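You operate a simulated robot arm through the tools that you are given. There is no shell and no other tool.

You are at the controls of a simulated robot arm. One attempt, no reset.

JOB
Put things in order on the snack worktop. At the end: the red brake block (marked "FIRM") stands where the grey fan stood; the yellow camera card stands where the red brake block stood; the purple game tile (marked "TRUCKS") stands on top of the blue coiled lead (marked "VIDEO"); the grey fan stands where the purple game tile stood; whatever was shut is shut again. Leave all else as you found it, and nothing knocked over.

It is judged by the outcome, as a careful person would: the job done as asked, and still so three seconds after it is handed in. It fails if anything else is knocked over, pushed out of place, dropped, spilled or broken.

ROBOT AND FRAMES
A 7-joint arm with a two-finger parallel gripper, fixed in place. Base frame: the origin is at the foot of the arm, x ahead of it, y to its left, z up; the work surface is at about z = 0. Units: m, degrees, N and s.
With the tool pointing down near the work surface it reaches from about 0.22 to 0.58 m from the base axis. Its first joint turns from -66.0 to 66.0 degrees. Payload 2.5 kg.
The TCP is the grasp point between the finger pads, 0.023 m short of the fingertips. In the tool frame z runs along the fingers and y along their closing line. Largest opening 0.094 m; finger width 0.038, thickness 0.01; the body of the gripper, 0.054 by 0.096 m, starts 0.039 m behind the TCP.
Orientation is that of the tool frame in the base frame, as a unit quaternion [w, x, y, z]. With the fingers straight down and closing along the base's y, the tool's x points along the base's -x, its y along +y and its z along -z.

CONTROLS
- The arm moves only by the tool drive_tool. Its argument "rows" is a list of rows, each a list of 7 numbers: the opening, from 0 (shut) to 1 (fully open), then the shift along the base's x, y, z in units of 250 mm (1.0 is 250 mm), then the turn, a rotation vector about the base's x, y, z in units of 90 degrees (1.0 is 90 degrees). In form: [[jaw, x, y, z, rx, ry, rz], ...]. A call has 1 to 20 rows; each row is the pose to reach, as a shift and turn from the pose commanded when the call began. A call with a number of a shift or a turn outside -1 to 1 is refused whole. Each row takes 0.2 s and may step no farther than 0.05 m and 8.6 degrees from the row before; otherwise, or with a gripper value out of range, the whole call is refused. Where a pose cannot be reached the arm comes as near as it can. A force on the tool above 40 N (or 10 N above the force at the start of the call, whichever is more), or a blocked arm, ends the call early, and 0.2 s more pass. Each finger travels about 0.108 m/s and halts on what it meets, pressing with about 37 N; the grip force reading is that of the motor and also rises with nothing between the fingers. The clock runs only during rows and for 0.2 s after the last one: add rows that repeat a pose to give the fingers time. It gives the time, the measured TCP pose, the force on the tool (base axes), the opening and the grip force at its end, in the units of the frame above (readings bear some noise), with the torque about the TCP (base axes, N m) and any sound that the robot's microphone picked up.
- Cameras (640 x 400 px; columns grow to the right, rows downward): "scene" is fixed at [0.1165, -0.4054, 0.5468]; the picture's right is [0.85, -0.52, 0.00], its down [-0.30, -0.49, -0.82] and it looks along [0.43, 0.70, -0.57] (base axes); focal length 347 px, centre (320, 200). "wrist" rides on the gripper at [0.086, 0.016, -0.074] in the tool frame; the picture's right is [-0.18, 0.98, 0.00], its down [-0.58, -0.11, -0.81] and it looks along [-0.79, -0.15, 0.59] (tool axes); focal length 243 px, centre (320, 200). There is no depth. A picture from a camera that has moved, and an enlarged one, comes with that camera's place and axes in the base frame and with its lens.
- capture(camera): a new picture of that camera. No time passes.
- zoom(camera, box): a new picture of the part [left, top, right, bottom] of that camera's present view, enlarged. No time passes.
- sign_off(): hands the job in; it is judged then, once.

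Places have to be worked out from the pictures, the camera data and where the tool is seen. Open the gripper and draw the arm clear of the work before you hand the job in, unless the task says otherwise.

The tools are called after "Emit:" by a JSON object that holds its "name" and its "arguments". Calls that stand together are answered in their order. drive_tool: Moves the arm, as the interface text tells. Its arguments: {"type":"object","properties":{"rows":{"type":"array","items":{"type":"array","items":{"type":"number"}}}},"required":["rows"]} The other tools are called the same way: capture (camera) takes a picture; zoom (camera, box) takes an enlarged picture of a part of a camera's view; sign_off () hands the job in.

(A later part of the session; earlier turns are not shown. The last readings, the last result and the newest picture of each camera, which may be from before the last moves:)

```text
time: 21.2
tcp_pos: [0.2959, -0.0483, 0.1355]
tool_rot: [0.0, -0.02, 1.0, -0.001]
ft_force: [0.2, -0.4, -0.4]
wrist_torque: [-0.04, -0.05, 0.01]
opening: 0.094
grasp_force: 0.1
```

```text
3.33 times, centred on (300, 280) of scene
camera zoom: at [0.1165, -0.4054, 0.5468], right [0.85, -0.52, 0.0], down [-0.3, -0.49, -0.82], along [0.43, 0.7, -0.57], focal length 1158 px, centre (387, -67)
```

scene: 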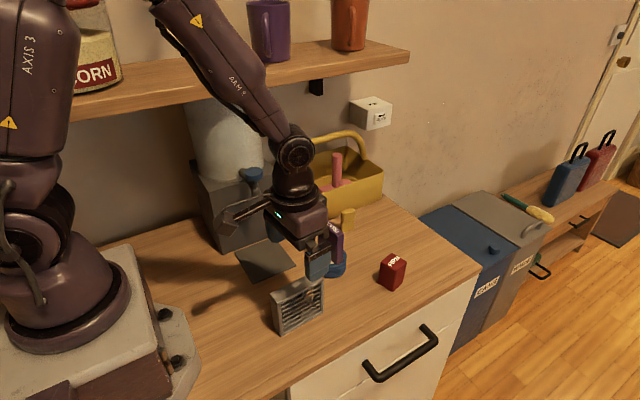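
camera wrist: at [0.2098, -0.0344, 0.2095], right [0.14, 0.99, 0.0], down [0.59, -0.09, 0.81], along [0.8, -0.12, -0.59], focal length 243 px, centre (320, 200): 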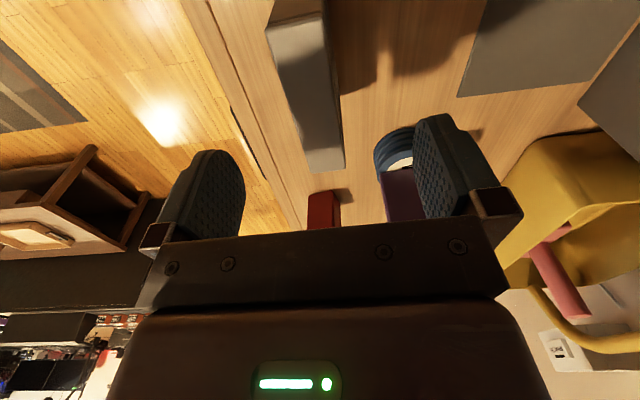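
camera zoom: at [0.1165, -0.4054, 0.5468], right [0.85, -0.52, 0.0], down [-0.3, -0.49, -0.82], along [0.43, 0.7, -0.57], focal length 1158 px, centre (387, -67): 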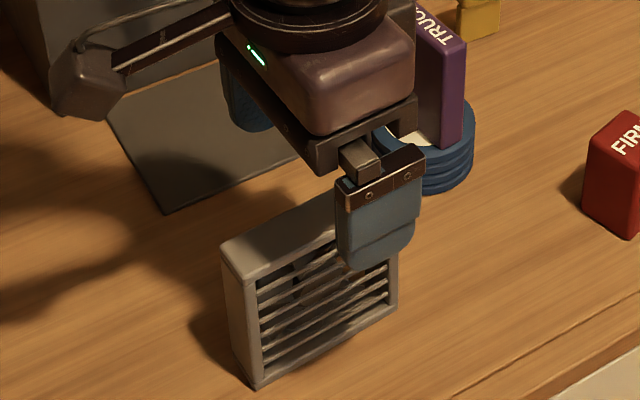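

Emit:
{"name": "zoom", "arguments": {"camera": "wrist", "box": [230, 0, 390, 180]}}

```text
2.22 times, centred on (310, 90) of wrist
camera zoom: at [0.2098, -0.0344, 0.2095], right [0.14, 0.99, 0.0], down [0.59, -0.09, 0.81], along [0.8, -0.12, -0.59], focal length 539 px, centre (342, 444)
```

zoom: 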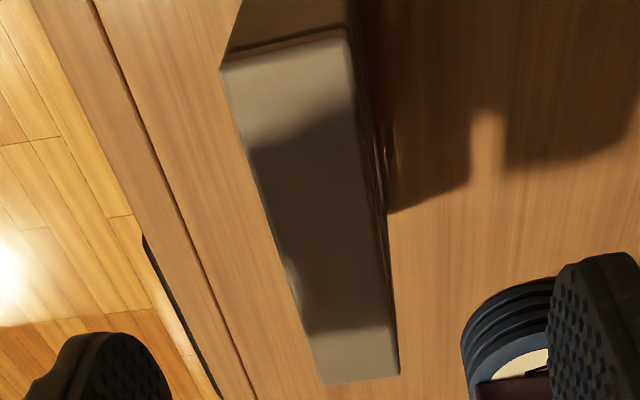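

Combining the views gives a fan about 89 × 26 mm and about 90 mm tall, aligned with the tool, 4 mm nearer the base than the TCP. I'm lowering around it to TCP z ≈ 0.06.

Emit:
{"name": "drive_tool", "arguments": {"rows": [[1, -0.016, -0.004, -0.03, 0, 0, 0], [1, -0.016, -0.004, -0.09, 0, 0, 0], [1, -0.016, -0.004, -0.15, 0, 0, 0], [1, -0.016, -0.004, -0.21, 0, 0, 0], [1, -0.016, -0.004, -0.26, 0, 0, 0], [1, -0.016, -0.004, -0.295, 0, 0, 0], [1, -0.016, -0.004, -0.295, 0, 0, 0]]}}

Emit:
{"name": "capture", "arguments": {"camera": "wrist"}}

Emit:
{"name": "zoom", "arguments": {"camera": "scene", "box": [240, 220, 360, 340]}}

```text
time: 22.8
tcp_pos: [0.2933, -0.0482, 0.0604]
tool_rot: [0.0, -0.02, 1.0, -0.001]
ft_force: [0.2, 0.1, 0.4]
wrist_torque: [-0.01, 0.01, -0.01]
opening: 0.0941
grasp_force: 0.2
```

```text
taken
camera wrist: at [0.2064, -0.0353, 0.1347], right [0.14, 0.99, 0.0], down [0.59, -0.09, 0.81], along [0.8, -0.12, -0.59], focal length 243 px, centre (320, 200)
```

wrist: 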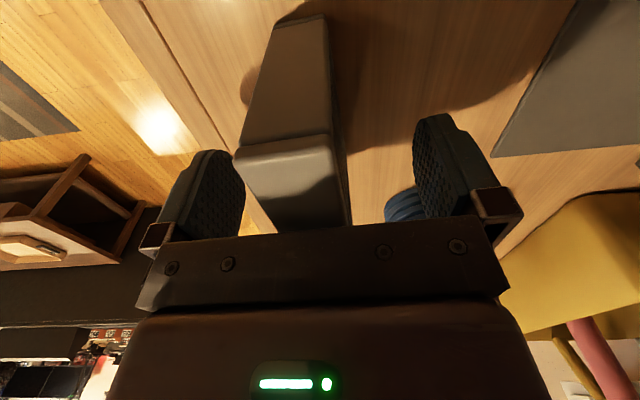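

```text
3.33 times, centred on (300, 280) of scene
camera zoom: at [0.1165, -0.4054, 0.5468], right [0.85, -0.52, 0.0], down [-0.3, -0.49, -0.82], along [0.43, 0.7, -0.57], focal length 1158 px, centre (387, -67)
```

zoom: 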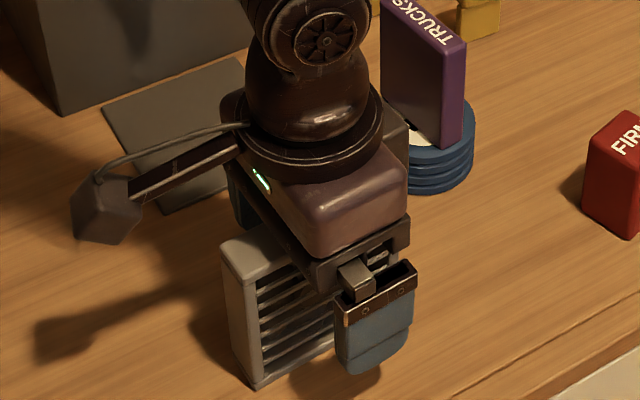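

The fan is centred between the fingers. Closing on it.

Emit:
{"name": "drive_tool", "arguments": {"rows": [[0.75, 0, 0, 0, 0, 0, 0], [0.55, 0, 0, 0, 0, 0, 0], [0.4, 0, 0, 0, 0, 0, 0], [0.3, 0, 0, 0, 0, 0, 0], [0.2, 0, 0, 0, 0, 0, 0], [0.1, 0, 0, 0, 0, 0, 0], [0.1, 0, 0, 0, 0, 0, 0]]}}

Emit:
{"name": "capture", "arguments": {"camera": "wrist"}}

Emit:
{"name": "zoom", "arguments": {"camera": "scene", "box": [240, 220, 360, 340]}}

```text
time: 24.4
tcp_pos: [0.2922, -0.0498, 0.0593]
tool_rot: [0.0, -0.02, 1.0, 0.001]
ft_force: [0.0, 0.0, 0.6]
wrist_torque: [0.02, 0.03, -0.04]
opening: 0.0257
grasp_force: 36.8
```

```text
taken
camera wrist: at [0.2065, -0.0353, 0.135], right [0.14, 0.99, 0.0], down [0.59, -0.09, 0.81], along [0.8, -0.12, -0.59], focal length 243 px, centre (320, 200)
```

wrist: 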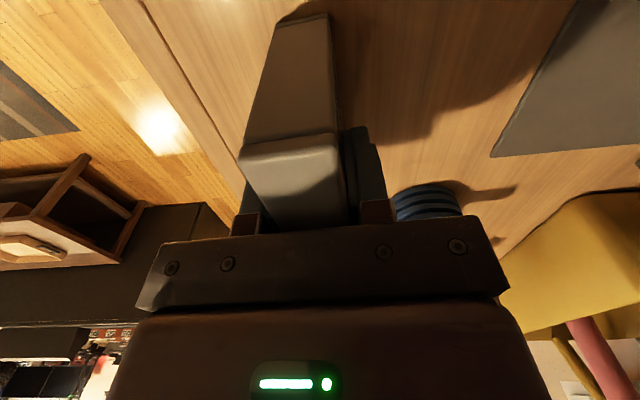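

```text
3.33 times, centred on (300, 280) of scene
camera zoom: at [0.1165, -0.4054, 0.5468], right [0.85, -0.52, 0.0], down [-0.3, -0.49, -0.82], along [0.43, 0.7, -0.57], focal length 1158 px, centre (387, -67)
```

zoom: 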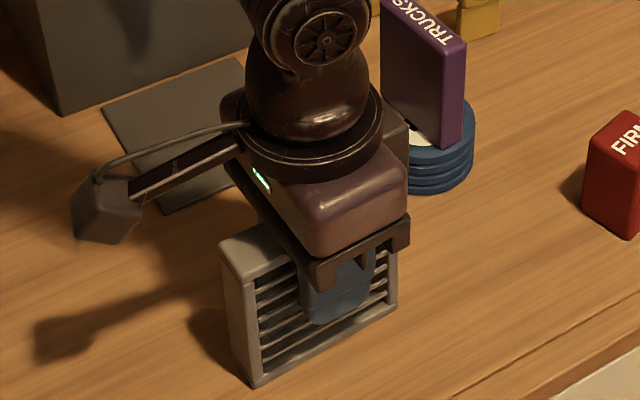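

Fan gripped at 25.7 mm. I'm lifting it well above the tile's top (0.111 m) and beginning the traverse outwards.

Emit:
{"name": "drive_tool", "arguments": {"rows": [[0.1, 0, 0, 0.03, 0, 0, 0], [0.1, 0, 0, 0.09, 0, 0, 0], [0.1, 0, 0, 0.18, 0, 0, 0], [0.1, 0, 0, 0.28, 0, 0, 0], [0.1, 0, 0, 0.38, 0, 0, 0], [0.1, 0, 0, 0.48, 0, 0, 0], [0.1, 0, 0, 0.56, 0, 0, 0], [0.1, 0, 0, 0.58, 0, 0, 0], [0.1, 0, 0, 0.58, 0, 0, 0]]}}

Emit:
{"name": "capture", "arguments": {"camera": "scene"}}

Emit:
{"name": "capture", "arguments": {"camera": "wrist"}}

```text
time: 26.4
tcp_pos: [0.2932, -0.0483, 0.2069]
tool_rot: [0.0, -0.02, 1.0, 0.0]
ft_force: [-0.8, 0.0, -1.2]
wrist_torque: [-0.03, 0.03, 0.01]
opening: 0.0256
grasp_force: 37.1
```

```text
taken
```

scene: 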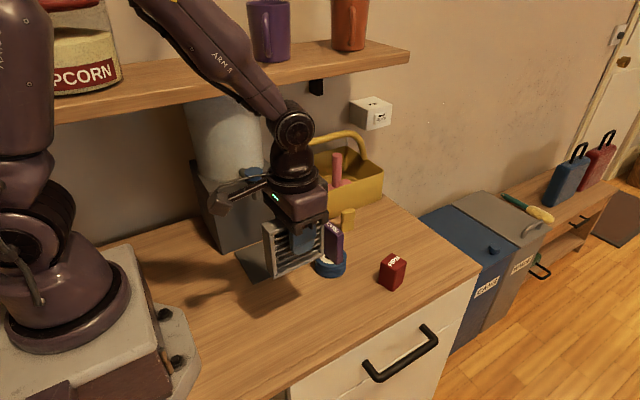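

```text
taken
camera wrist: at [0.2068, -0.0351, 0.2804], right [0.14, 0.99, 0.0], down [0.59, -0.09, 0.81], along [0.8, -0.12, -0.59], focal length 243 px, centre (320, 200)
```

wrist: 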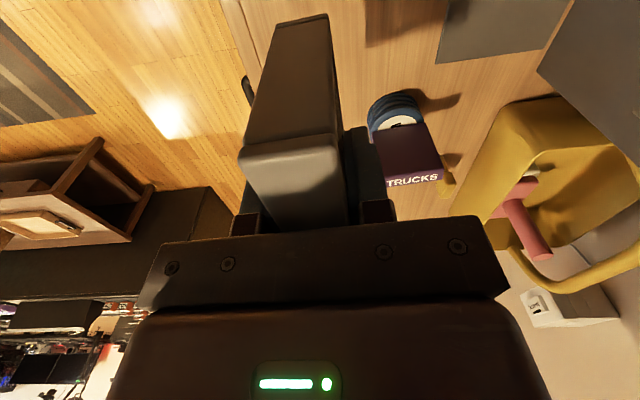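

Fan is held clear at 0.145 m. I'm travelling outward along y ≈ -0.05, then shifting toward the tile's old place.

Emit:
{"name": "drive_tool", "arguments": {"rows": [[0.1, 0.06, 0, 0, 0, 0, 0], [0.1, 0.16, 0, 0, 0, 0, 0], [0.1, 0.28, 0, 0, 0, 0, 0], [0.1, 0.4, 0, 0, 0, 0, 0], [0.1, 0.52, 0, 0, 0, 0, 0], [0.1, 0.64, 0, 0, 0, 0, 0], [0.1, 0.76, 0.02, -0.02, 0, 0, 0], [0.1, 0.86, 0.08, -0.06, 0, 0, 0], [0.1, 0.94, 0.14, -0.1, 0, 0, 0], [0.1, 0.98, 0.2, -0.14, 0, 0, 0], [0.1, 0.98, 0.24, -0.18, 0, 0, 0], [0.1, 0.98, 0.24, -0.18, 0, 0, 0]]}}

Emit:
{"name": "capture", "arguments": {"camera": "scene"}}

Emit:
{"name": "capture", "arguments": {"camera": "wrist"}}

```text
time: 29.0
tcp_pos: [0.5382, 0.0106, 0.1601]
tool_rot: [0.0, -0.019, 1.0, 0.0]
ft_force: [-0.2, 0.8, -1.1]
wrist_torque: [-0.01, 0.04, 0.02]
opening: 0.0258
grasp_force: 37.4
```

```text
taken
```

scene: 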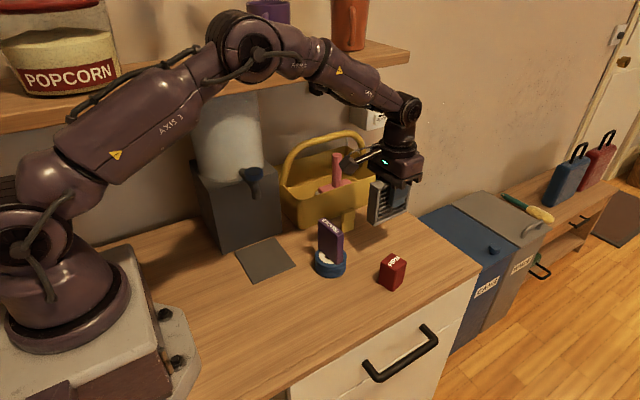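

```text
taken
camera wrist: at [0.4518, 0.0246, 0.2346], right [0.14, 0.99, 0.0], down [0.59, -0.09, 0.81], along [0.8, -0.12, -0.59], focal length 243 px, centre (320, 200)
```

wrist: 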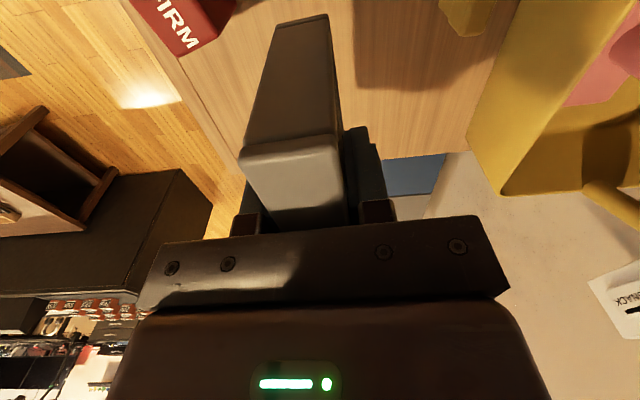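

I'm moving over the tile's old place (0.570, 0.011) and lowering to about 3 mm above the surface.

Emit:
{"name": "drive_tool", "arguments": {"rows": [[0.1, 0.06, 0.003, -0.02, 0, 0, 0], [0.1, 0.11, 0.006, -0.06, 0, 0, 0], [0.1, 0.134, 0.006, -0.12, 0, 0, 0], [0.1, 0.134, 0.006, -0.19, 0, 0, 0], [0.1, 0.134, 0.006, -0.26, 0, 0, 0], [0.1, 0.134, 0.006, -0.32, 0, 0, 0], [0.1, 0.134, 0.006, -0.36, 0, 0, 0], [0.1, 0.134, 0.006, -0.385, 0, 0, 0], [0.1, 0.134, 0.006, -0.385, 0, 0, 0]]}}

Emit:
{"name": "zoom", "arguments": {"camera": "scene", "box": [320, 150, 480, 290]}}

Emit:
{"name": "capture", "arguments": {"camera": "wrist"}}

```text
time: 31.0
tcp_pos: [0.5713, 0.0131, 0.0647]
tool_rot: [0.0, -0.02, 1.0, 0.0]
ft_force: [0.5, 0.4, -1.0]
wrist_torque: [0.01, 0.02, 0.0]
opening: 0.0257
grasp_force: 37.2
```

```text
2.86 times, centred on (400, 220) of scene
camera zoom: at [0.1165, -0.4054, 0.5468], right [0.85, -0.52, 0.0], down [-0.3, -0.49, -0.82], along [0.43, 0.7, -0.57], focal length 992 px, centre (91, 143)
```

zoom: 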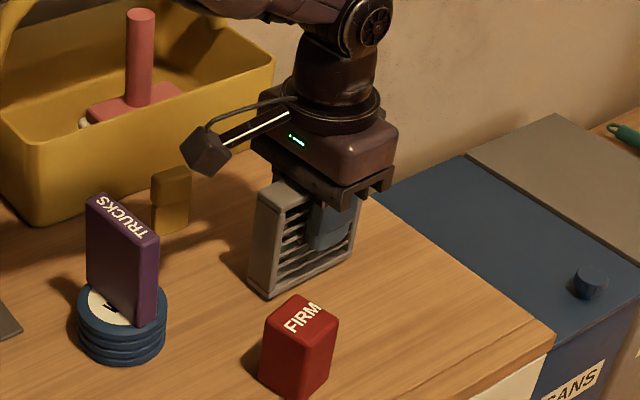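

```text
taken
camera wrist: at [0.4856, 0.0265, 0.139], right [0.14, 0.99, 0.0], down [0.59, -0.09, 0.81], along [0.8, -0.12, -0.59], focal length 243 px, centre (320, 200)
```

wrist: 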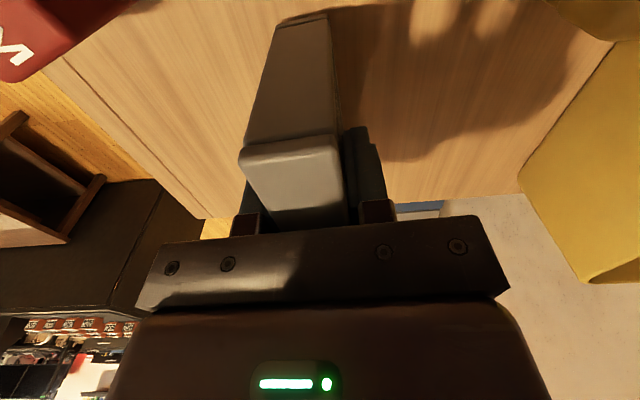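

Emit:
{"name": "drive_tool", "arguments": {"rows": [[0.1, 0, 0, -0.005, 0, 0, 0], [0.1, 0, 0, -0.009, 0, 0, 0], [0.1, 0, 0, -0.012, 0, 0, 0], [0.1, 0, 0, -0.012, 0, 0, 0]]}}

```text
time: 32.0
tcp_pos: [0.57, 0.012, 0.0615]
tool_rot: [0.0, -0.02, 1.0, 0.0]
ft_force: [0.2, 0.3, -1.0]
wrist_torque: [0.0, -0.03, 0.0]
opening: 0.0258
grasp_force: 36.6
```

No contact yet. I'll go about 1 mm lower.

Emit:
{"name": "drive_tool", "arguments": {"rows": [[0.1, 0, 0, -0.002, 0, 0, 0], [0.1, 0, 0, -0.004, 0, 0, 0], [0.1, 0, 0, -0.004, 0, 0, 0]]}}

```text
time: 32.8
tcp_pos: [0.5709, 0.0109, 0.062]
tool_rot: [0.0, -0.02, 1.0, 0.0]
ft_force: [-0.6, 0.0, -0.7]
wrist_torque: [0.0, 0.01, 0.0]
opening: 0.0259
grasp_force: 36.8
```

Emit:
{"name": "drive_tool", "arguments": {"rows": [[0.1, 0, 0, -0.002, 0, 0, 0], [0.1, 0, 0, -0.004, 0, 0, 0], [0.1, 0, 0, -0.004, 0, 0, 0]]}}

```text
time: 33.6
tcp_pos: [0.5698, 0.0119, 0.0615]
tool_rot: [0.001, -0.021, 1.0, -0.001]
ft_force: [-2.9, -0.6, 4.6]
wrist_torque: [0.01, 0.3, -0.01]
opening: 0.0256
grasp_force: 36.6
```

Light contact (4.6 N). I'm releasing the fan slowly.

Emit:
{"name": "drive_tool", "arguments": {"rows": [[0.29, 0, 0, 0, 0, 0, 0], [0.33, 0, 0, 0, 0, 0, 0], [0.4, 0, 0, 0, 0, 0, 0], [0.55, 0, 0, 0, 0, 0, 0], [0.75, 0, 0, 0, 0, 0, 0], [0.9, 0, 0, 0, 0, 0, 0], [0.9, 0, 0, 0, 0, 0, 0]]}}

Emit:
{"name": "capture", "arguments": {"camera": "wrist"}}

Emit:
{"name": "zoom", "arguments": {"camera": "scene", "box": [320, 150, 480, 290]}}

```text
time: 35.2
tcp_pos: [0.571, 0.0117, 0.059]
tool_rot: [0.001, -0.02, 1.0, 0.0]
ft_force: [0.1, -0.6, 0.4]
wrist_torque: [-0.02, 0.03, 0.04]
opening: 0.0848
grasp_force: 0.1
```

```text
taken
camera wrist: at [0.4846, 0.0257, 0.1343], right [0.14, 0.99, 0.0], down [0.59, -0.09, 0.81], along [0.8, -0.12, -0.59], focal length 243 px, centre (320, 200)
```

wrist: 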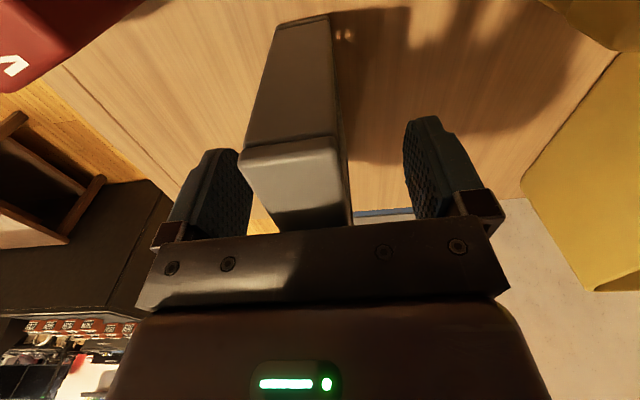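

```text
2.86 times, centred on (400, 220) of scene
camera zoom: at [0.1165, -0.4054, 0.5468], right [0.85, -0.52, 0.0], down [-0.3, -0.49, -0.82], along [0.43, 0.7, -0.57], focal length 992 px, centre (91, 143)
```

zoom: 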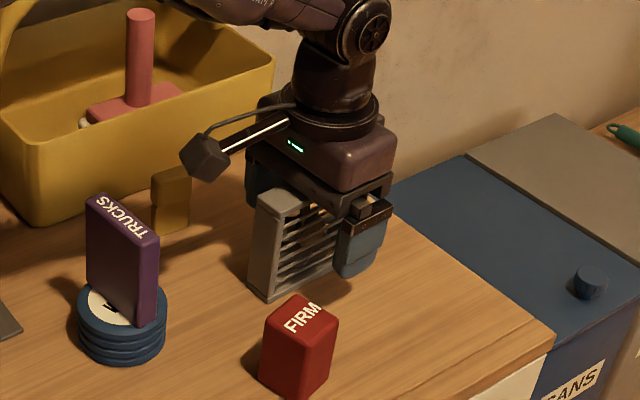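

The fan stands at the tile's old place. Rising straight up.

Emit:
{"name": "drive_tool", "arguments": {"rows": [[0.9, 0, 0, 0.03, 0, 0, 0], [0.9, 0, 0, 0.09, 0, 0, 0], [0.9, 0, 0, 0.18, 0, 0, 0], [0.9, 0, 0, 0.28, 0, 0, 0], [0.9, 0, 0, 0.38, 0, 0, 0], [0.9, 0, 0, 0.45, 0, 0, 0], [0.9, 0, 0, 0.45, 0, 0, 0]]}}

Emit:
{"name": "capture", "arguments": {"camera": "scene"}}

Emit:
{"name": "capture", "arguments": {"camera": "wrist"}}

```text
time: 36.8
tcp_pos: [0.57, 0.0131, 0.1726]
tool_rot: [0.0, -0.02, 1.0, 0.0]
ft_force: [-0.1, 0.2, -0.3]
wrist_torque: [0.01, -0.01, -0.01]
opening: 0.0846
grasp_force: 0.0
```

```text
taken
```

scene: 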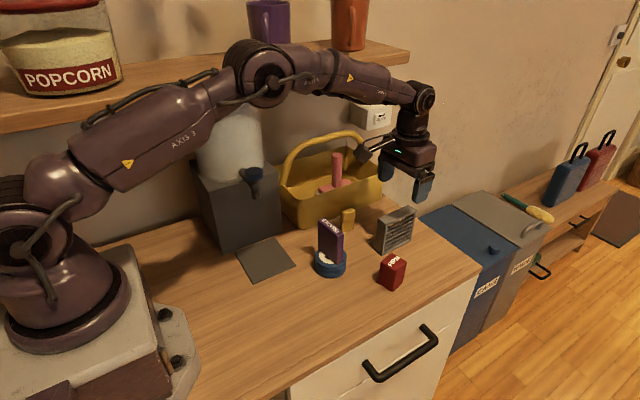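

```text
taken
camera wrist: at [0.4837, 0.0275, 0.2475], right [0.14, 0.99, 0.0], down [0.59, -0.09, 0.81], along [0.8, -0.12, -0.59], focal length 243 px, centre (320, 200)
```

wrist: 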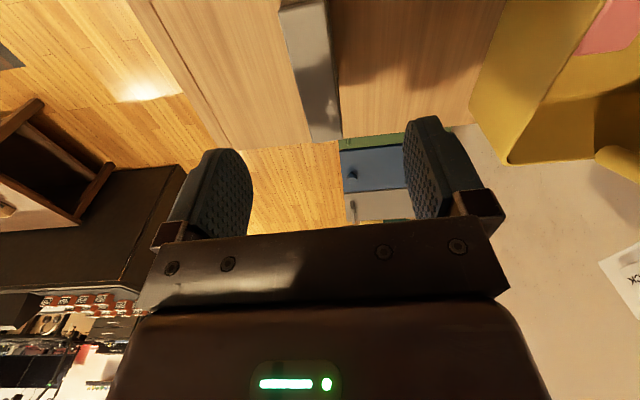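

Now to the red block: I'm moving above (0.493, -0.070) and rotating to its yaw of about 12.5°.

Emit:
{"name": "drive_tool", "arguments": {"rows": [[0.85, -0.05, -0.05, 0, 0, 0, 0.02], [0.85, -0.12, -0.12, 0, 0, 0, 0.045], [0.85, -0.19, -0.19, 0, 0, 0, 0.07], [0.85, -0.25, -0.26, -0.03, 0, 0, 0.09], [0.85, -0.308, -0.322, -0.08, 0, 0, 0.114], [0.85, -0.308, -0.322, -0.13, 0, 0, 0.114], [0.85, -0.308, -0.322, -0.13, 0, 0, 0.114]]}}

Emit:
{"name": "capture", "arguments": {"camera": "wrist"}}

Emit:
{"name": "zoom", "arguments": {"camera": "wrist", "box": [250, 20, 390, 140]}}

Emit:
{"name": "zoom", "arguments": {"camera": "scene", "box": [320, 170, 440, 300]}}

```text
time: 38.4
tcp_pos: [0.492, -0.0682, 0.1411]
tool_rot: [0.001, -0.11, 0.994, 0.0]
ft_force: [0.3, -0.1, -0.2]
wrist_torque: [0.0, -0.02, 0.03]
opening: 0.0797
grasp_force: 0.1
```

```text
taken
camera wrist: at [0.4064, -0.0701, 0.2141], right [-0.03, 1.0, 0.0], down [0.59, 0.02, 0.81], along [0.81, 0.03, -0.59], focal length 243 px, centre (320, 200)
```

wrist: 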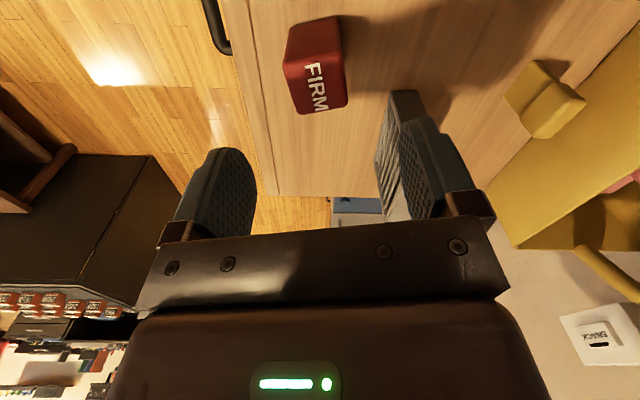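

```text
3.33 times, centred on (320, 80) of wrist
camera zoom: at [0.4064, -0.0701, 0.2141], right [-0.03, 1.0, 0.0], down [0.59, 0.02, 0.81], along [0.81, 0.03, -0.59], focal length 809 px, centre (320, 600)
```

zoom: 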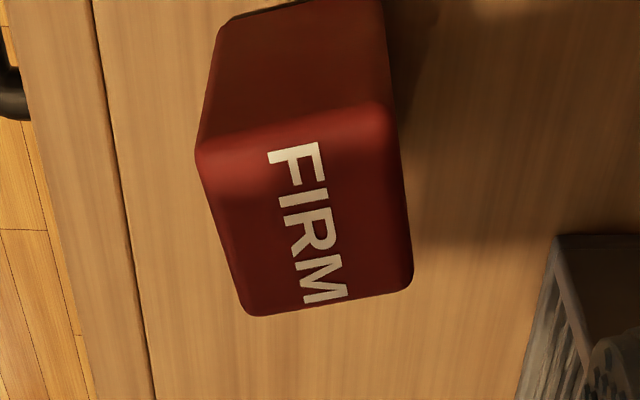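

```text
3.08 times, centred on (380, 235) of scene
camera zoom: at [0.1165, -0.4054, 0.5468], right [0.85, -0.52, 0.0], down [-0.3, -0.49, -0.82], along [0.43, 0.7, -0.57], focal length 1069 px, centre (135, 92)
```

zoom: 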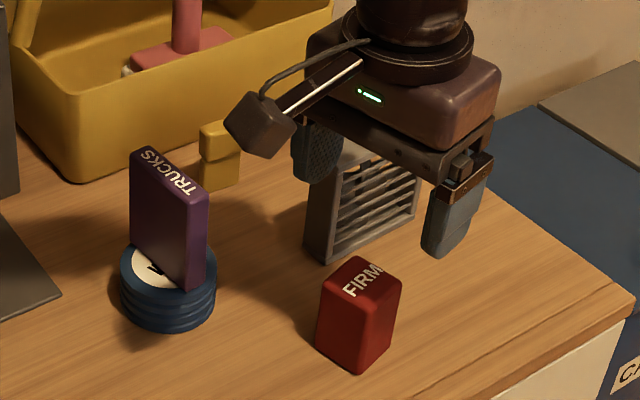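

The red block is centred under the tool and aligned. I'm lowering around it to TCP z ≈ 0.031.

Emit:
{"name": "drive_tool", "arguments": {"rows": [[0.85, 0, 0, -0.05, 0, 0, 0], [0.85, 0, 0, -0.13, 0, 0, 0], [0.85, 0, 0, -0.22, 0, 0, 0], [0.85, 0, 0, -0.31, 0, 0, 0], [0.85, 0, 0, -0.38, 0, 0, 0], [0.85, 0, 0, -0.42, 0, 0, 0], [0.85, 0, 0, -0.435, 0, 0, 0], [0.85, 0, 0, -0.435, 0, 0, 0]]}}

Emit:
{"name": "capture", "arguments": {"camera": "wrist"}}

Emit:
{"name": "zoom", "arguments": {"camera": "scene", "box": [320, 170, 440, 300]}}

```text
time: 40.2
tcp_pos: [0.494, -0.0681, 0.0316]
tool_rot: [-0.001, -0.11, 0.994, 0.0]
ft_force: [-1.3, 0.5, -0.5]
wrist_torque: [0.03, -0.01, -0.02]
opening: 0.08
grasp_force: 0.1
```

```text
taken
camera wrist: at [0.4074, -0.0704, 0.1059], right [-0.03, 1.0, 0.0], down [0.59, 0.02, 0.81], along [0.81, 0.03, -0.59], focal length 243 px, centre (320, 200)
```

wrist: 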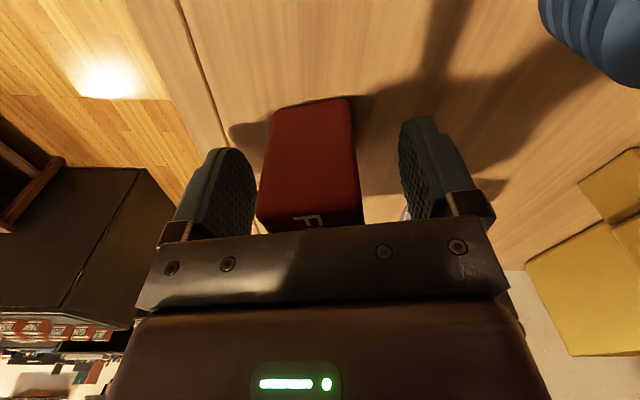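

```text
3.08 times, centred on (380, 235) of scene
camera zoom: at [0.1165, -0.4054, 0.5468], right [0.85, -0.52, 0.0], down [-0.3, -0.49, -0.82], along [0.43, 0.7, -0.57], focal length 1069 px, centre (135, 92)
```

zoom: 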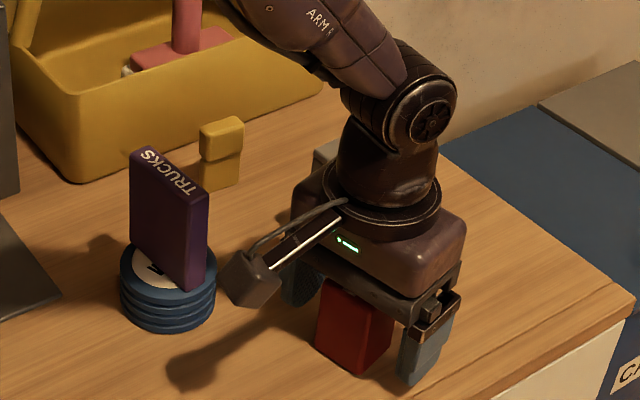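

Centred with clearance to the fan. Closing on the red block.

Emit:
{"name": "drive_tool", "arguments": {"rows": [[0.7, 0, 0, 0, 0, 0, 0], [0.55, 0, 0, 0, 0, 0, 0], [0.45, 0, 0, 0, 0, 0, 0], [0.35, 0, 0, 0, 0, 0, 0], [0.25, 0, 0, 0, 0, 0, 0], [0.25, 0, 0, 0, 0, 0, 0]]}}

```text
time: 41.6
tcp_pos: [0.4944, -0.0683, 0.0317]
tool_rot: [0.0, -0.109, 0.994, 0.0]
ft_force: [-0.8, 0.3, 0.4]
wrist_torque: [-0.02, -0.01, 0.02]
opening: 0.0375
grasp_force: 37.1
```

Red gripped at 37.5 mm. I'm lifting it and carrying it to above the fan's old place (0.2915, -0.0505).

Emit:
{"name": "drive_tool", "arguments": {"rows": [[0.25, 0, 0, 0.03, 0, 0, 0], [0.25, 0, 0, 0.1, 0, 0, 0], [0.25, 0, 0, 0.2, 0, 0, 0], [0.25, 0, 0, 0.3, 0, 0, 0], [0.25, 0, 0, 0.4, 0, 0, 0], [0.25, 0, 0, 0.5, 0, 0, 0], [0.25, -0.06, 0, 0.54, 0, 0, 0], [0.25, -0.16, 0, 0.54, 0, 0, 0], [0.25, -0.28, 0.01, 0.54, 0, 0, 0], [0.25, -0.4, 0.02, 0.54, 0, 0, 0], [0.25, -0.52, 0.04, 0.54, 0, 0, 0], [0.25, -0.64, 0.06, 0.54, 0, 0, 0], [0.25, -0.74, 0.07, 0.5, 0, 0, 0], [0.25, -0.806, 0.076, 0.42, 0, 0, 0], [0.25, -0.806, 0.076, 0.32, 0, 0, 0], [0.25, -0.806, 0.076, 0.22, 0, 0, 0], [0.25, -0.806, 0.076, 0.22, 0, 0, 0]]}}

Emit:
{"name": "capture", "arguments": {"camera": "scene"}}

Emit:
{"name": "capture", "arguments": {"camera": "wrist"}}

```text
time: 45.2
tcp_pos: [0.2905, -0.0489, 0.0862]
tool_rot: [-0.001, -0.111, 0.994, -0.002]
ft_force: [-0.1, 0.2, -0.7]
wrist_torque: [-0.03, 0.0, -0.02]
opening: 0.0374
grasp_force: 37.0
```

```text
taken
```

scene: 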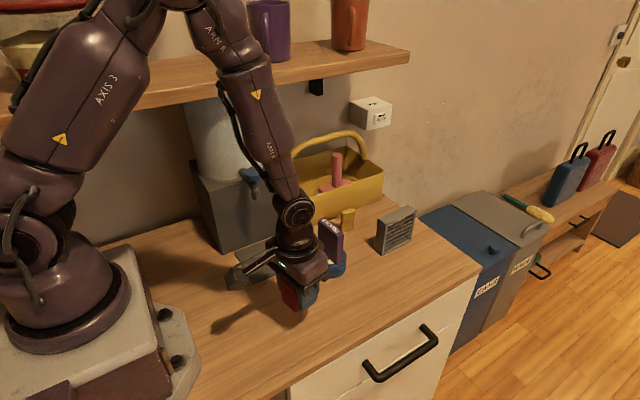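

```text
taken
camera wrist: at [0.2042, -0.0513, 0.16], right [-0.03, 1.0, 0.0], down [0.59, 0.02, 0.81], along [0.81, 0.03, -0.59], focal length 243 px, centre (320, 200)
```

wrist: 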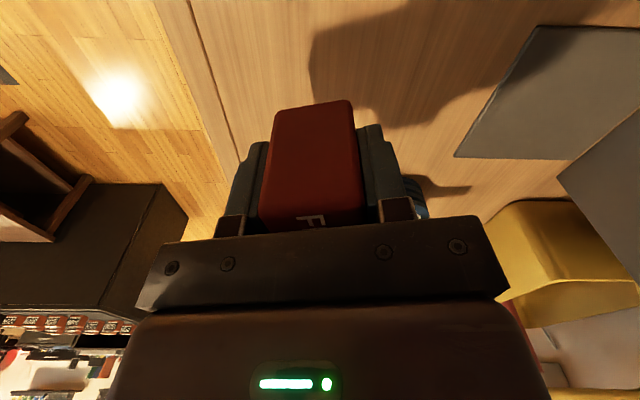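

Above the fan's old place. I'm lowering to about 3 mm over the surface, then in fine steps.

Emit:
{"name": "drive_tool", "arguments": {"rows": [[0.25, 0, 0, -0.05, 0, 0, 0], [0.25, 0, 0, -0.11, 0, 0, 0], [0.25, 0, 0, -0.16, 0, 0, 0], [0.25, 0, 0, -0.195, 0, 0, 0], [0.25, 0, 0, -0.208, 0, 0, 0], [0.25, 0, 0, -0.213, 0, 0, 0], [0.25, 0, 0, -0.217, 0, 0, 0], [0.25, 0, 0, -0.217, 0, 0, 0]]}}

```text
time: 47.0
tcp_pos: [0.2929, -0.0495, 0.0312]
tool_rot: [0.0, -0.109, 0.994, 0.0]
ft_force: [-3.7, 1.4, 15.8]
wrist_torque: [0.01, 0.07, -0.04]
opening: 0.0376
grasp_force: 37.3
```

Contact at 15.8 N. I'm easing up slightly, then releasing.

Emit:
{"name": "drive_tool", "arguments": {"rows": [[0.25, 0, 0, 0.0015, 0, 0, 0], [0.25, 0, 0, 0.0035, 0, 0, 0], [0.25, 0, 0, 0.0035, 0, 0, 0]]}}

```text
time: 47.8
tcp_pos: [0.2919, -0.0492, 0.033]
tool_rot: [0.0, -0.109, 0.994, 0.0]
ft_force: [0.1, 0.1, -1.4]
wrist_torque: [-0.01, 0.0, 0.0]
opening: 0.0378
grasp_force: 37.1
```

Emit:
{"name": "drive_tool", "arguments": {"rows": [[0.25, 0, 0, -0.0022, 0, 0, 0], [0.25, 0, 0, -0.0022, 0, 0, 0], [0.41, 0, 0, -0.0022, 0, 0, 0], [0.46, 0, 0, -0.0022, 0, 0, 0], [0.55, 0, 0, -0.0022, 0, 0, 0], [0.7, 0, 0, -0.0022, 0, 0, 0], [0.85, 0, 0, -0.0022, 0, 0, 0], [0.85, 0, 0, -0.0022, 0, 0, 0]]}}

Emit:
{"name": "capture", "arguments": {"camera": "wrist"}}

Emit:
{"name": "zoom", "arguments": {"camera": "scene", "box": [240, 220, 360, 340]}}

```text
time: 49.6
tcp_pos: [0.2927, -0.0502, 0.0326]
tool_rot: [0.0, -0.11, 0.994, 0.0]
ft_force: [1.3, -0.1, -0.1]
wrist_torque: [-0.01, -0.05, -0.01]
opening: 0.0799
grasp_force: 0.1
```

```text
taken
camera wrist: at [0.2051, -0.0515, 0.106], right [-0.03, 1.0, 0.0], down [0.59, 0.02, 0.81], along [0.81, 0.03, -0.59], focal length 243 px, centre (320, 200)
```

wrist: 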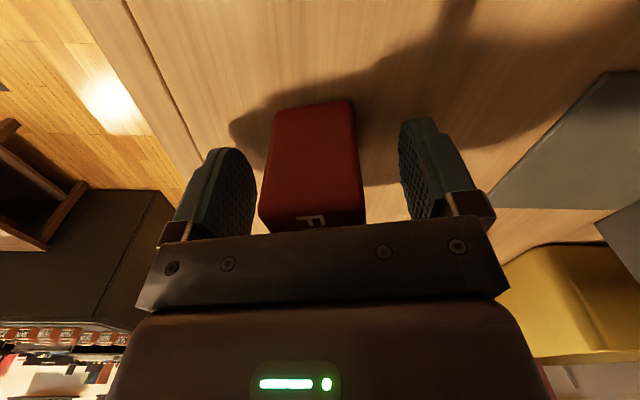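

```text
3.33 times, centred on (300, 280) of scene
camera zoom: at [0.1165, -0.4054, 0.5468], right [0.85, -0.52, 0.0], down [-0.3, -0.49, -0.82], along [0.43, 0.7, -0.57], focal length 1158 px, centre (387, -67)
```

zoom: 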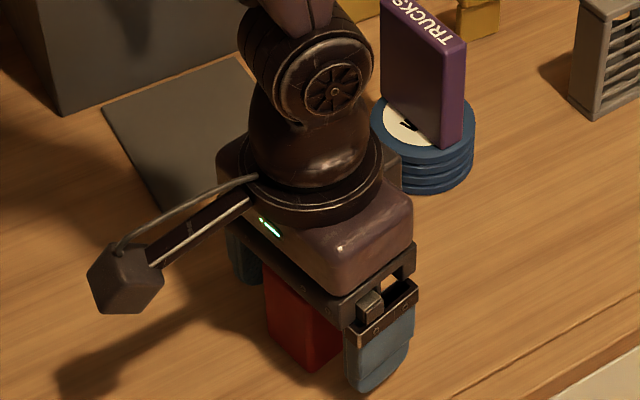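

Red stands at the fan's old place. I'm rising well clear before heading for the yellow card.

Emit:
{"name": "drive_tool", "arguments": {"rows": [[0.85, 0, 0, 0.03, 0, 0, 0], [0.85, 0, 0, 0.1, 0, 0, 0], [0.85, 0, 0, 0.2, 0, 0, 0], [0.85, 0, 0, 0.3, 0, 0, 0], [0.85, 0, 0, 0.4, 0, 0, 0], [0.85, 0, 0, 0.5, 0, 0, 0], [0.85, 0, 0, 0.6, 0, 0, 0], [0.85, 0, 0, 0.68, 0, 0, 0], [0.85, 0, 0, 0.68, 0, 0, 0]]}}

Emit:
{"name": "capture", "arguments": {"camera": "scene"}}

Emit:
{"name": "capture", "arguments": {"camera": "wrist"}}

```text
time: 51.6
tcp_pos: [0.293, -0.0508, 0.2036]
tool_rot: [-0.001, -0.11, 0.994, 0.001]
ft_force: [0.3, -0.4, 0.2]
wrist_torque: [0.03, 0.02, 0.01]
opening: 0.0801
grasp_force: 0.1
```

```text
taken
```

scene: 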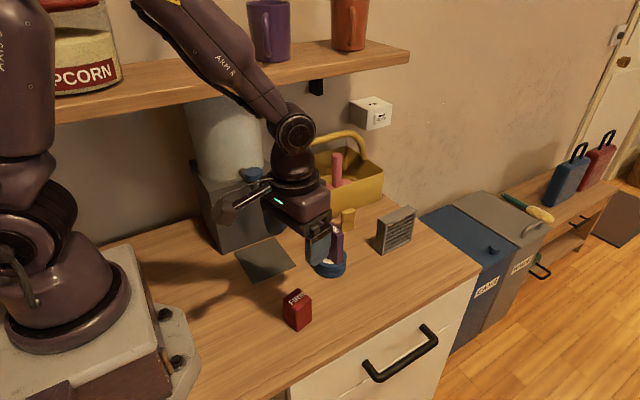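

```text
taken
camera wrist: at [0.206, -0.0524, 0.2779], right [-0.03, 1.0, 0.0], down [0.59, 0.02, 0.81], along [0.81, 0.03, -0.59], focal length 243 px, centre (320, 200)
```

wrist: 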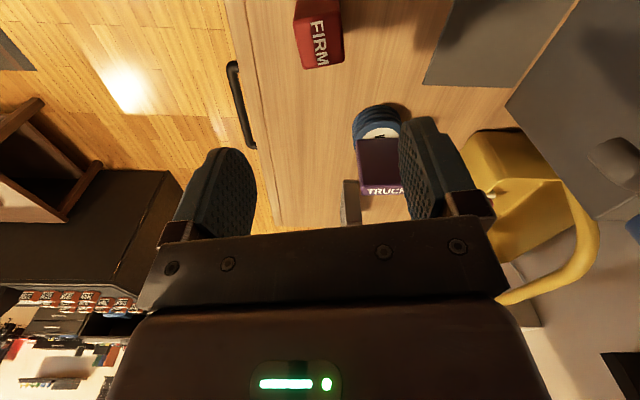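

All is well. I'm carrying the empty gripper out toward the yellow card while rotating the tool about 74°, so it closes along x and the body keeps clear of the tray.

Emit:
{"name": "drive_tool", "arguments": {"rows": [[0.75, 0.07, 0, 0, 0, 0, 0.07], [0.7, 0.15, 0.01, 0, 0, 0, 0.14], [0.7, 0.23, 0.03, 0, 0, 0, 0.21], [0.7, 0.32, 0.06, 0, 0, 0, 0.28], [0.7, 0.41, 0.11, 0, 0, 0, 0.35], [0.7, 0.5, 0.17, 0, 0, 0, 0.43], [0.7, 0.59, 0.24, 0, 0, 0, 0.51], [0.7, 0.67, 0.32, 0, 0, 0, 0.59], [0.7, 0.75, 0.4, 0, 0, 0, 0.67], [0.7, 0.82, 0.48, -0.02, 0, 0, 0.74], [0.7, 0.87, 0.56, -0.06, 0, 0, 0.8], [0.7, 0.886, 0.622, -0.12, 0, 0, 0.827], [0.7, 0.886, 0.622, -0.12, 0, 0, 0.827]]}}

Emit:
{"name": "capture", "arguments": {"camera": "scene"}}

Emit:
{"name": "capture", "arguments": {"camera": "wrist"}}

```text
time: 54.4
tcp_pos: [0.5123, 0.1057, 0.1705]
tool_rot: [0.0, -0.688, 0.725, 0.0]
ft_force: [0.3, 0.0, 0.7]
wrist_torque: [0.0, 0.01, 0.03]
opening: 0.0658
grasp_force: 0.1
```

```text
taken
```

scene: 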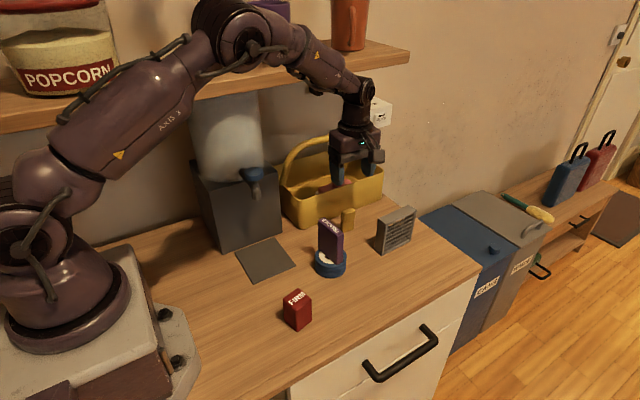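

```text
taken
camera wrist: at [0.4927, 0.0209, 0.245], right [-0.97, 0.23, 0.0], down [0.14, 0.57, 0.81], along [0.19, 0.78, -0.59], focal length 243 px, centre (320, 200)
```

wrist: 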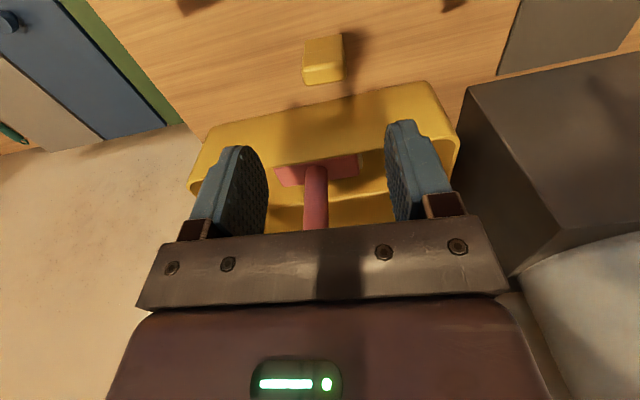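

The card is visible directly below the gripper. Zooming to measure it.

Emit:
{"name": "zoom", "arguments": {"camera": "wrist", "box": [270, 10, 380, 110]}}

Emit:
{"name": "zoom", "arguments": {"camera": "scene", "box": [310, 120, 420, 240]}}

```text
4.00 times, centred on (325, 60) of wrist
camera zoom: at [0.4927, 0.0209, 0.245], right [-0.97, 0.23, 0.0], down [0.14, 0.57, 0.81], along [0.19, 0.78, -0.59], focal length 970 px, centre (300, 760)
```

zoom: 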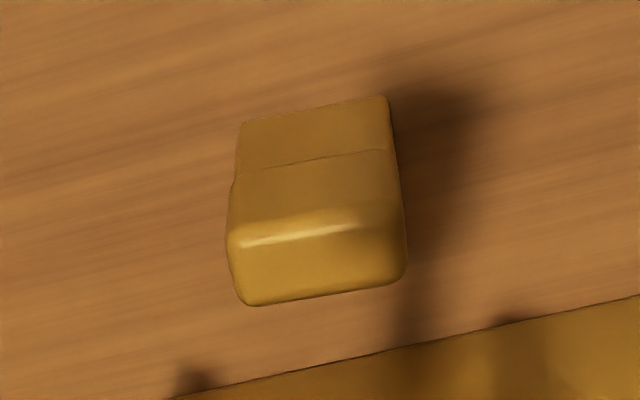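

```text
3.33 times, centred on (365, 180) of scene
camera zoom: at [0.1165, -0.4054, 0.5468], right [0.85, -0.52, 0.0], down [-0.3, -0.49, -0.82], along [0.43, 0.7, -0.57], focal length 1158 px, centre (170, 267)
```

zoom: 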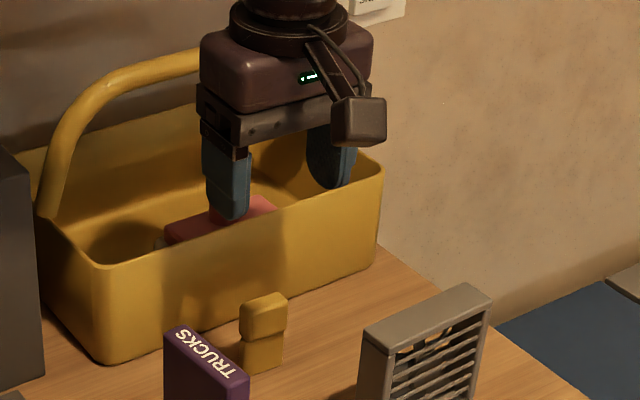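

The card's centre is about (0.510, 0.113) and aligned with the tool; the tray wall is at y ≈ 0.17, leaving room. I'm shifting and lowering part-way for a check.

Emit:
{"name": "drive_tool", "arguments": {"rows": [[0.7, -0.006, 0.016, -0.04, 0, 0, 0], [0.7, -0.012, 0.032, -0.1, 0, 0, 0], [0.7, -0.012, 0.032, -0.18, 0, 0, 0], [0.7, -0.012, 0.032, -0.26, 0, 0, 0], [0.7, -0.012, 0.032, -0.32, 0, 0, 0], [0.7, -0.012, 0.032, -0.32, 0, 0, 0]]}}

Emit:
{"name": "capture", "arguments": {"camera": "wrist"}}

Emit:
{"name": "zoom", "arguments": {"camera": "scene", "box": [310, 140, 420, 260]}}

```text
time: 55.8
tcp_pos: [0.5107, 0.114, 0.0892]
tool_rot: [0.0, -0.688, 0.725, 0.0]
ft_force: [-0.1, 0.0, 0.2]
wrist_torque: [0.04, -0.04, 0.0]
opening: 0.0658
grasp_force: 0.0
```

```text
taken
camera wrist: at [0.491, 0.0293, 0.1653], right [-0.97, 0.24, 0.0], down [0.14, 0.57, 0.81], along [0.19, 0.78, -0.59], focal length 243 px, centre (320, 200)
```

wrist: 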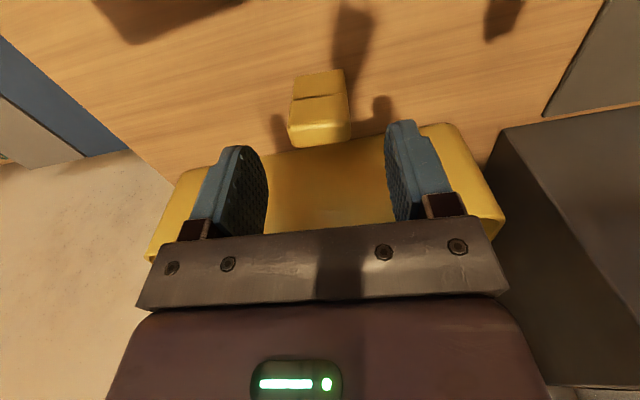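

```text
3.33 times, centred on (365, 200) of scene
camera zoom: at [0.1165, -0.4054, 0.5468], right [0.85, -0.52, 0.0], down [-0.3, -0.49, -0.82], along [0.43, 0.7, -0.57], focal length 1158 px, centre (170, 200)
```

zoom: 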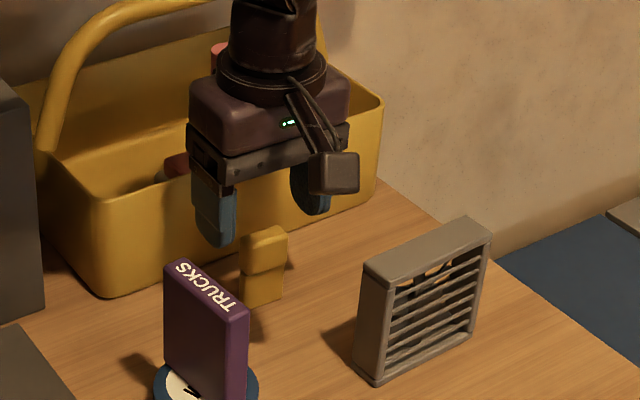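

The card is centred. I'm lowering to TCP z ≈ 0.042, which keeps the camera housing clear of the fan.

Emit:
{"name": "drive_tool", "arguments": {"rows": [[0.7, 0, 0, -0.05, 0, 0, 0], [0.7, 0, 0, -0.1, 0, 0, 0], [0.7, 0, 0, -0.15, 0, 0, 0], [0.7, 0, 0, -0.185, 0, 0, 0], [0.7, 0, 0, -0.201, 0, 0, 0], [0.7, 0, 0, -0.201, 0, 0, 0]]}}

Emit:
{"name": "capture", "arguments": {"camera": "wrist"}}

Emit:
{"name": "zoom", "arguments": {"camera": "scene", "box": [310, 150, 430, 270]}}

```text
time: 57.2
tcp_pos: [0.5098, 0.1127, 0.0407]
tool_rot: [0.0, -0.689, 0.725, 0.0]
ft_force: [0.0, -1.0, 0.1]
wrist_torque: [0.0, 0.0, 0.03]
opening: 0.0659
grasp_force: 0.1
```

```text
taken
camera wrist: at [0.4905, 0.0289, 0.1161], right [-0.97, 0.24, 0.0], down [0.14, 0.58, 0.81], along [0.19, 0.78, -0.59], focal length 243 px, centre (320, 200)
```

wrist: 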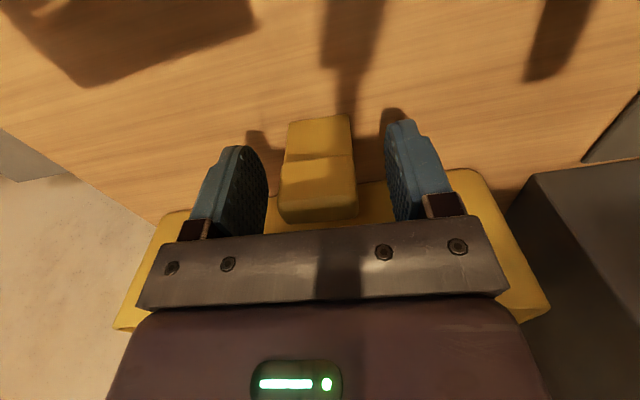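

```text
3.33 times, centred on (370, 210) of scene
camera zoom: at [0.1165, -0.4054, 0.5468], right [0.85, -0.52, 0.0], down [-0.3, -0.49, -0.82], along [0.43, 0.7, -0.57], focal length 1158 px, centre (153, 167)
```

zoom: 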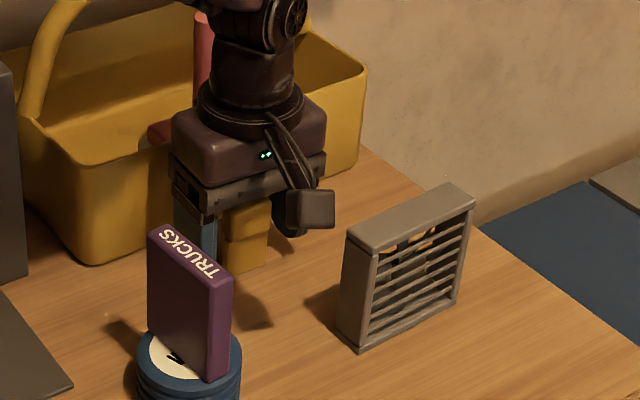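

Card well centred, no contact. Closing.

Emit:
{"name": "drive_tool", "arguments": {"rows": [[0.6, 0, 0, 0, 0, 0, 0], [0.5, 0, 0, 0, 0, 0, 0], [0.4, 0, 0, 0, 0, 0, 0], [0.3, 0, 0, 0, 0, 0, 0], [0.2, 0, 0, 0, 0, 0, 0], [0.2, 0, 0, 0, 0, 0, 0]]}}

Emit:
{"name": "capture", "arguments": {"camera": "wrist"}}

```text
time: 58.6
tcp_pos: [0.51, 0.1127, 0.0414]
tool_rot: [0.0, -0.688, 0.725, 0.0]
ft_force: [0.3, -1.1, 0.1]
wrist_torque: [-0.01, -0.01, 0.0]
opening: 0.0329
grasp_force: 36.9
```

```text
taken
camera wrist: at [0.4905, 0.0288, 0.1161], right [-0.97, 0.24, 0.0], down [0.14, 0.57, 0.81], along [0.19, 0.78, -0.59], focal length 243 px, centre (320, 200)
```

wrist: 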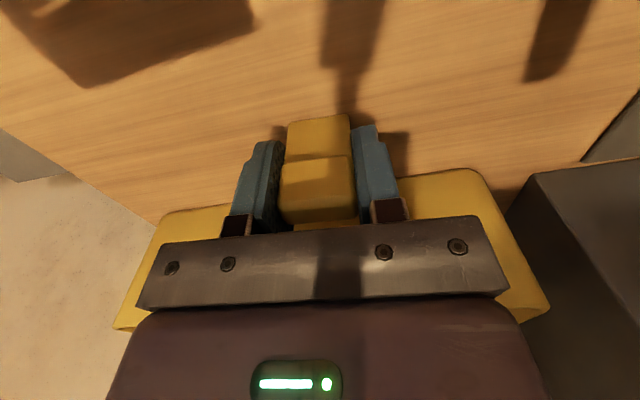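

Card gripped at 32.9 mm. I'm lifting it high and carrying it to above the red block's old place (0.4935, -0.0695).

Emit:
{"name": "drive_tool", "arguments": {"rows": [[0.2, 0, 0, 0.03, 0, 0, 0], [0.2, 0, 0, 0.1, 0, 0, 0], [0.2, 0, 0, 0.2, 0, 0, 0], [0.2, 0, 0, 0.3, 0, 0, 0], [0.2, 0, 0, 0.4, 0, 0, 0], [0.2, 0, 0, 0.5, 0, 0, 0], [0.2, -0.01, -0.06, 0.54, 0, 0, 0], [0.2, -0.02, -0.16, 0.54, 0, 0, 0], [0.2, -0.03, -0.28, 0.54, 0, 0, 0], [0.2, -0.04, -0.4, 0.54, 0, 0, 0], [0.2, -0.05, -0.52, 0.54, 0, 0, 0], [0.2, -0.06, -0.63, 0.54, 0, 0, 0], [0.2, -0.066, -0.7, 0.5, 0, 0, 0], [0.2, -0.066, -0.73, 0.42, 0, 0, 0], [0.2, -0.066, -0.73, 0.34, 0, 0, 0], [0.2, -0.066, -0.73, 0.25, 0, 0, 0], [0.2, -0.066, -0.73, 0.2, 0, 0, 0], [0.2, -0.066, -0.73, 0.2, 0, 0, 0]]}}

Emit:
{"name": "capture", "arguments": {"camera": "scene"}}

Emit:
{"name": "capture", "arguments": {"camera": "wrist"}}

```text
time: 62.4
tcp_pos: [0.4928, -0.0685, 0.0909]
tool_rot: [0.0, -0.689, 0.725, 0.0]
ft_force: [0.5, 0.4, 0.0]
wrist_torque: [-0.02, 0.0, -0.04]
opening: 0.033
grasp_force: 37.2
```

```text
taken
```

scene: 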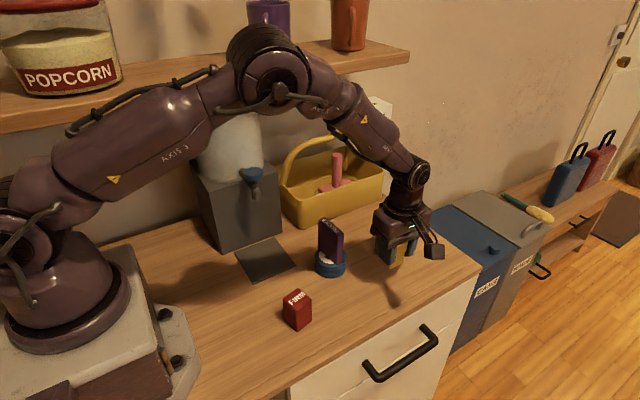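

```text
taken
camera wrist: at [0.4739, -0.1526, 0.1656], right [-0.97, 0.24, 0.0], down [0.14, 0.58, 0.81], along [0.19, 0.78, -0.59], focal length 243 px, centre (320, 200)
```

wrist: 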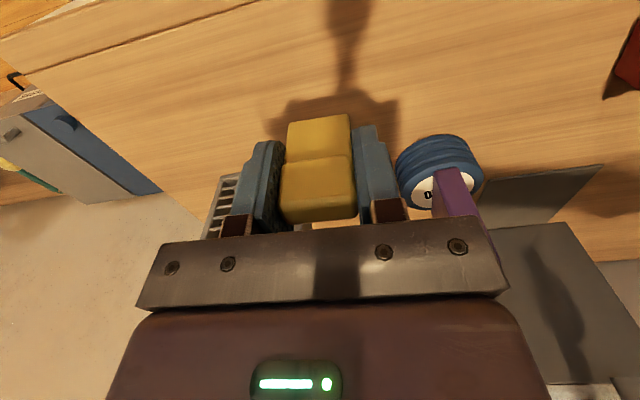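

I'm lowering the card to just above the surface.

Emit:
{"name": "drive_tool", "arguments": {"rows": [[0.2, 0, 0, -0.04, 0, 0, 0], [0.2, 0, 0, -0.09, 0, 0, 0], [0.2, 0, 0, -0.14, 0, 0, 0], [0.2, 0, 0, -0.175, 0, 0, 0], [0.2, 0, 0, -0.188, 0, 0, 0], [0.2, 0, 0, -0.193, 0, 0, 0], [0.2, 0, 0, -0.193, 0, 0, 0]]}}

Emit:
{"name": "zoom", "arguments": {"camera": "scene", "box": [320, 180, 460, 310]}}

```text
time: 64.0
tcp_pos: [0.4938, -0.0691, 0.0419]
tool_rot: [0.0, -0.688, 0.725, 0.0]
ft_force: [0.3, 0.1, -0.5]
wrist_torque: [-0.02, -0.03, -0.03]
opening: 0.033
grasp_force: 37.1
```

```text
3.08 times, centred on (390, 245) of scene
camera zoom: at [0.1165, -0.4054, 0.5468], right [0.85, -0.52, 0.0], down [-0.3, -0.49, -0.82], along [0.43, 0.7, -0.57], focal length 1069 px, centre (105, 62)
```

zoom: 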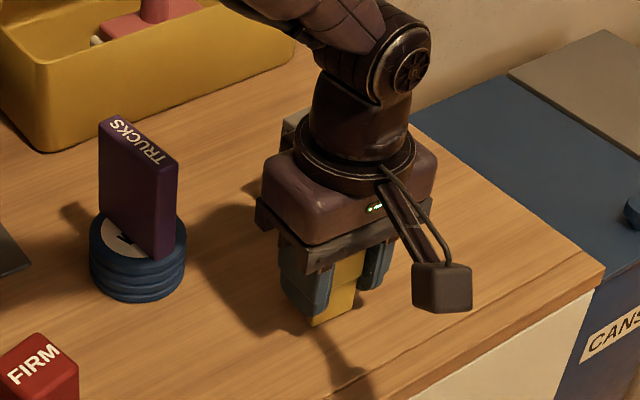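

Emit:
{"name": "drive_tool", "arguments": {"rows": [[0.2, 0, 0, -0.003, 0, 0, 0], [0.2, 0, 0, -0.006, 0, 0, 0], [0.2, 0, 0, -0.006, 0, 0, 0]]}}

```text
time: 64.8
tcp_pos: [0.4936, -0.0697, 0.04]
tool_rot: [0.001, -0.688, 0.725, 0.0]
ft_force: [-0.2, -0.4, 0.0]
wrist_torque: [0.0, 0.0, 0.02]
opening: 0.033
grasp_force: 37.2
```

Emit:
{"name": "drive_tool", "arguments": {"rows": [[0.2, 0, 0, -0.002, 0, 0, 0], [0.2, 0, 0, -0.004, 0, 0, 0], [0.2, 0, 0, -0.004, 0, 0, 0]]}}

```text
time: 65.6
tcp_pos: [0.4948, -0.0673, 0.0419]
tool_rot: [0.0, -0.689, 0.725, -0.001]
ft_force: [-3.6, -1.1, 10.1]
wrist_torque: [-0.08, 0.13, -0.02]
opening: 0.0329
grasp_force: 37.3
```

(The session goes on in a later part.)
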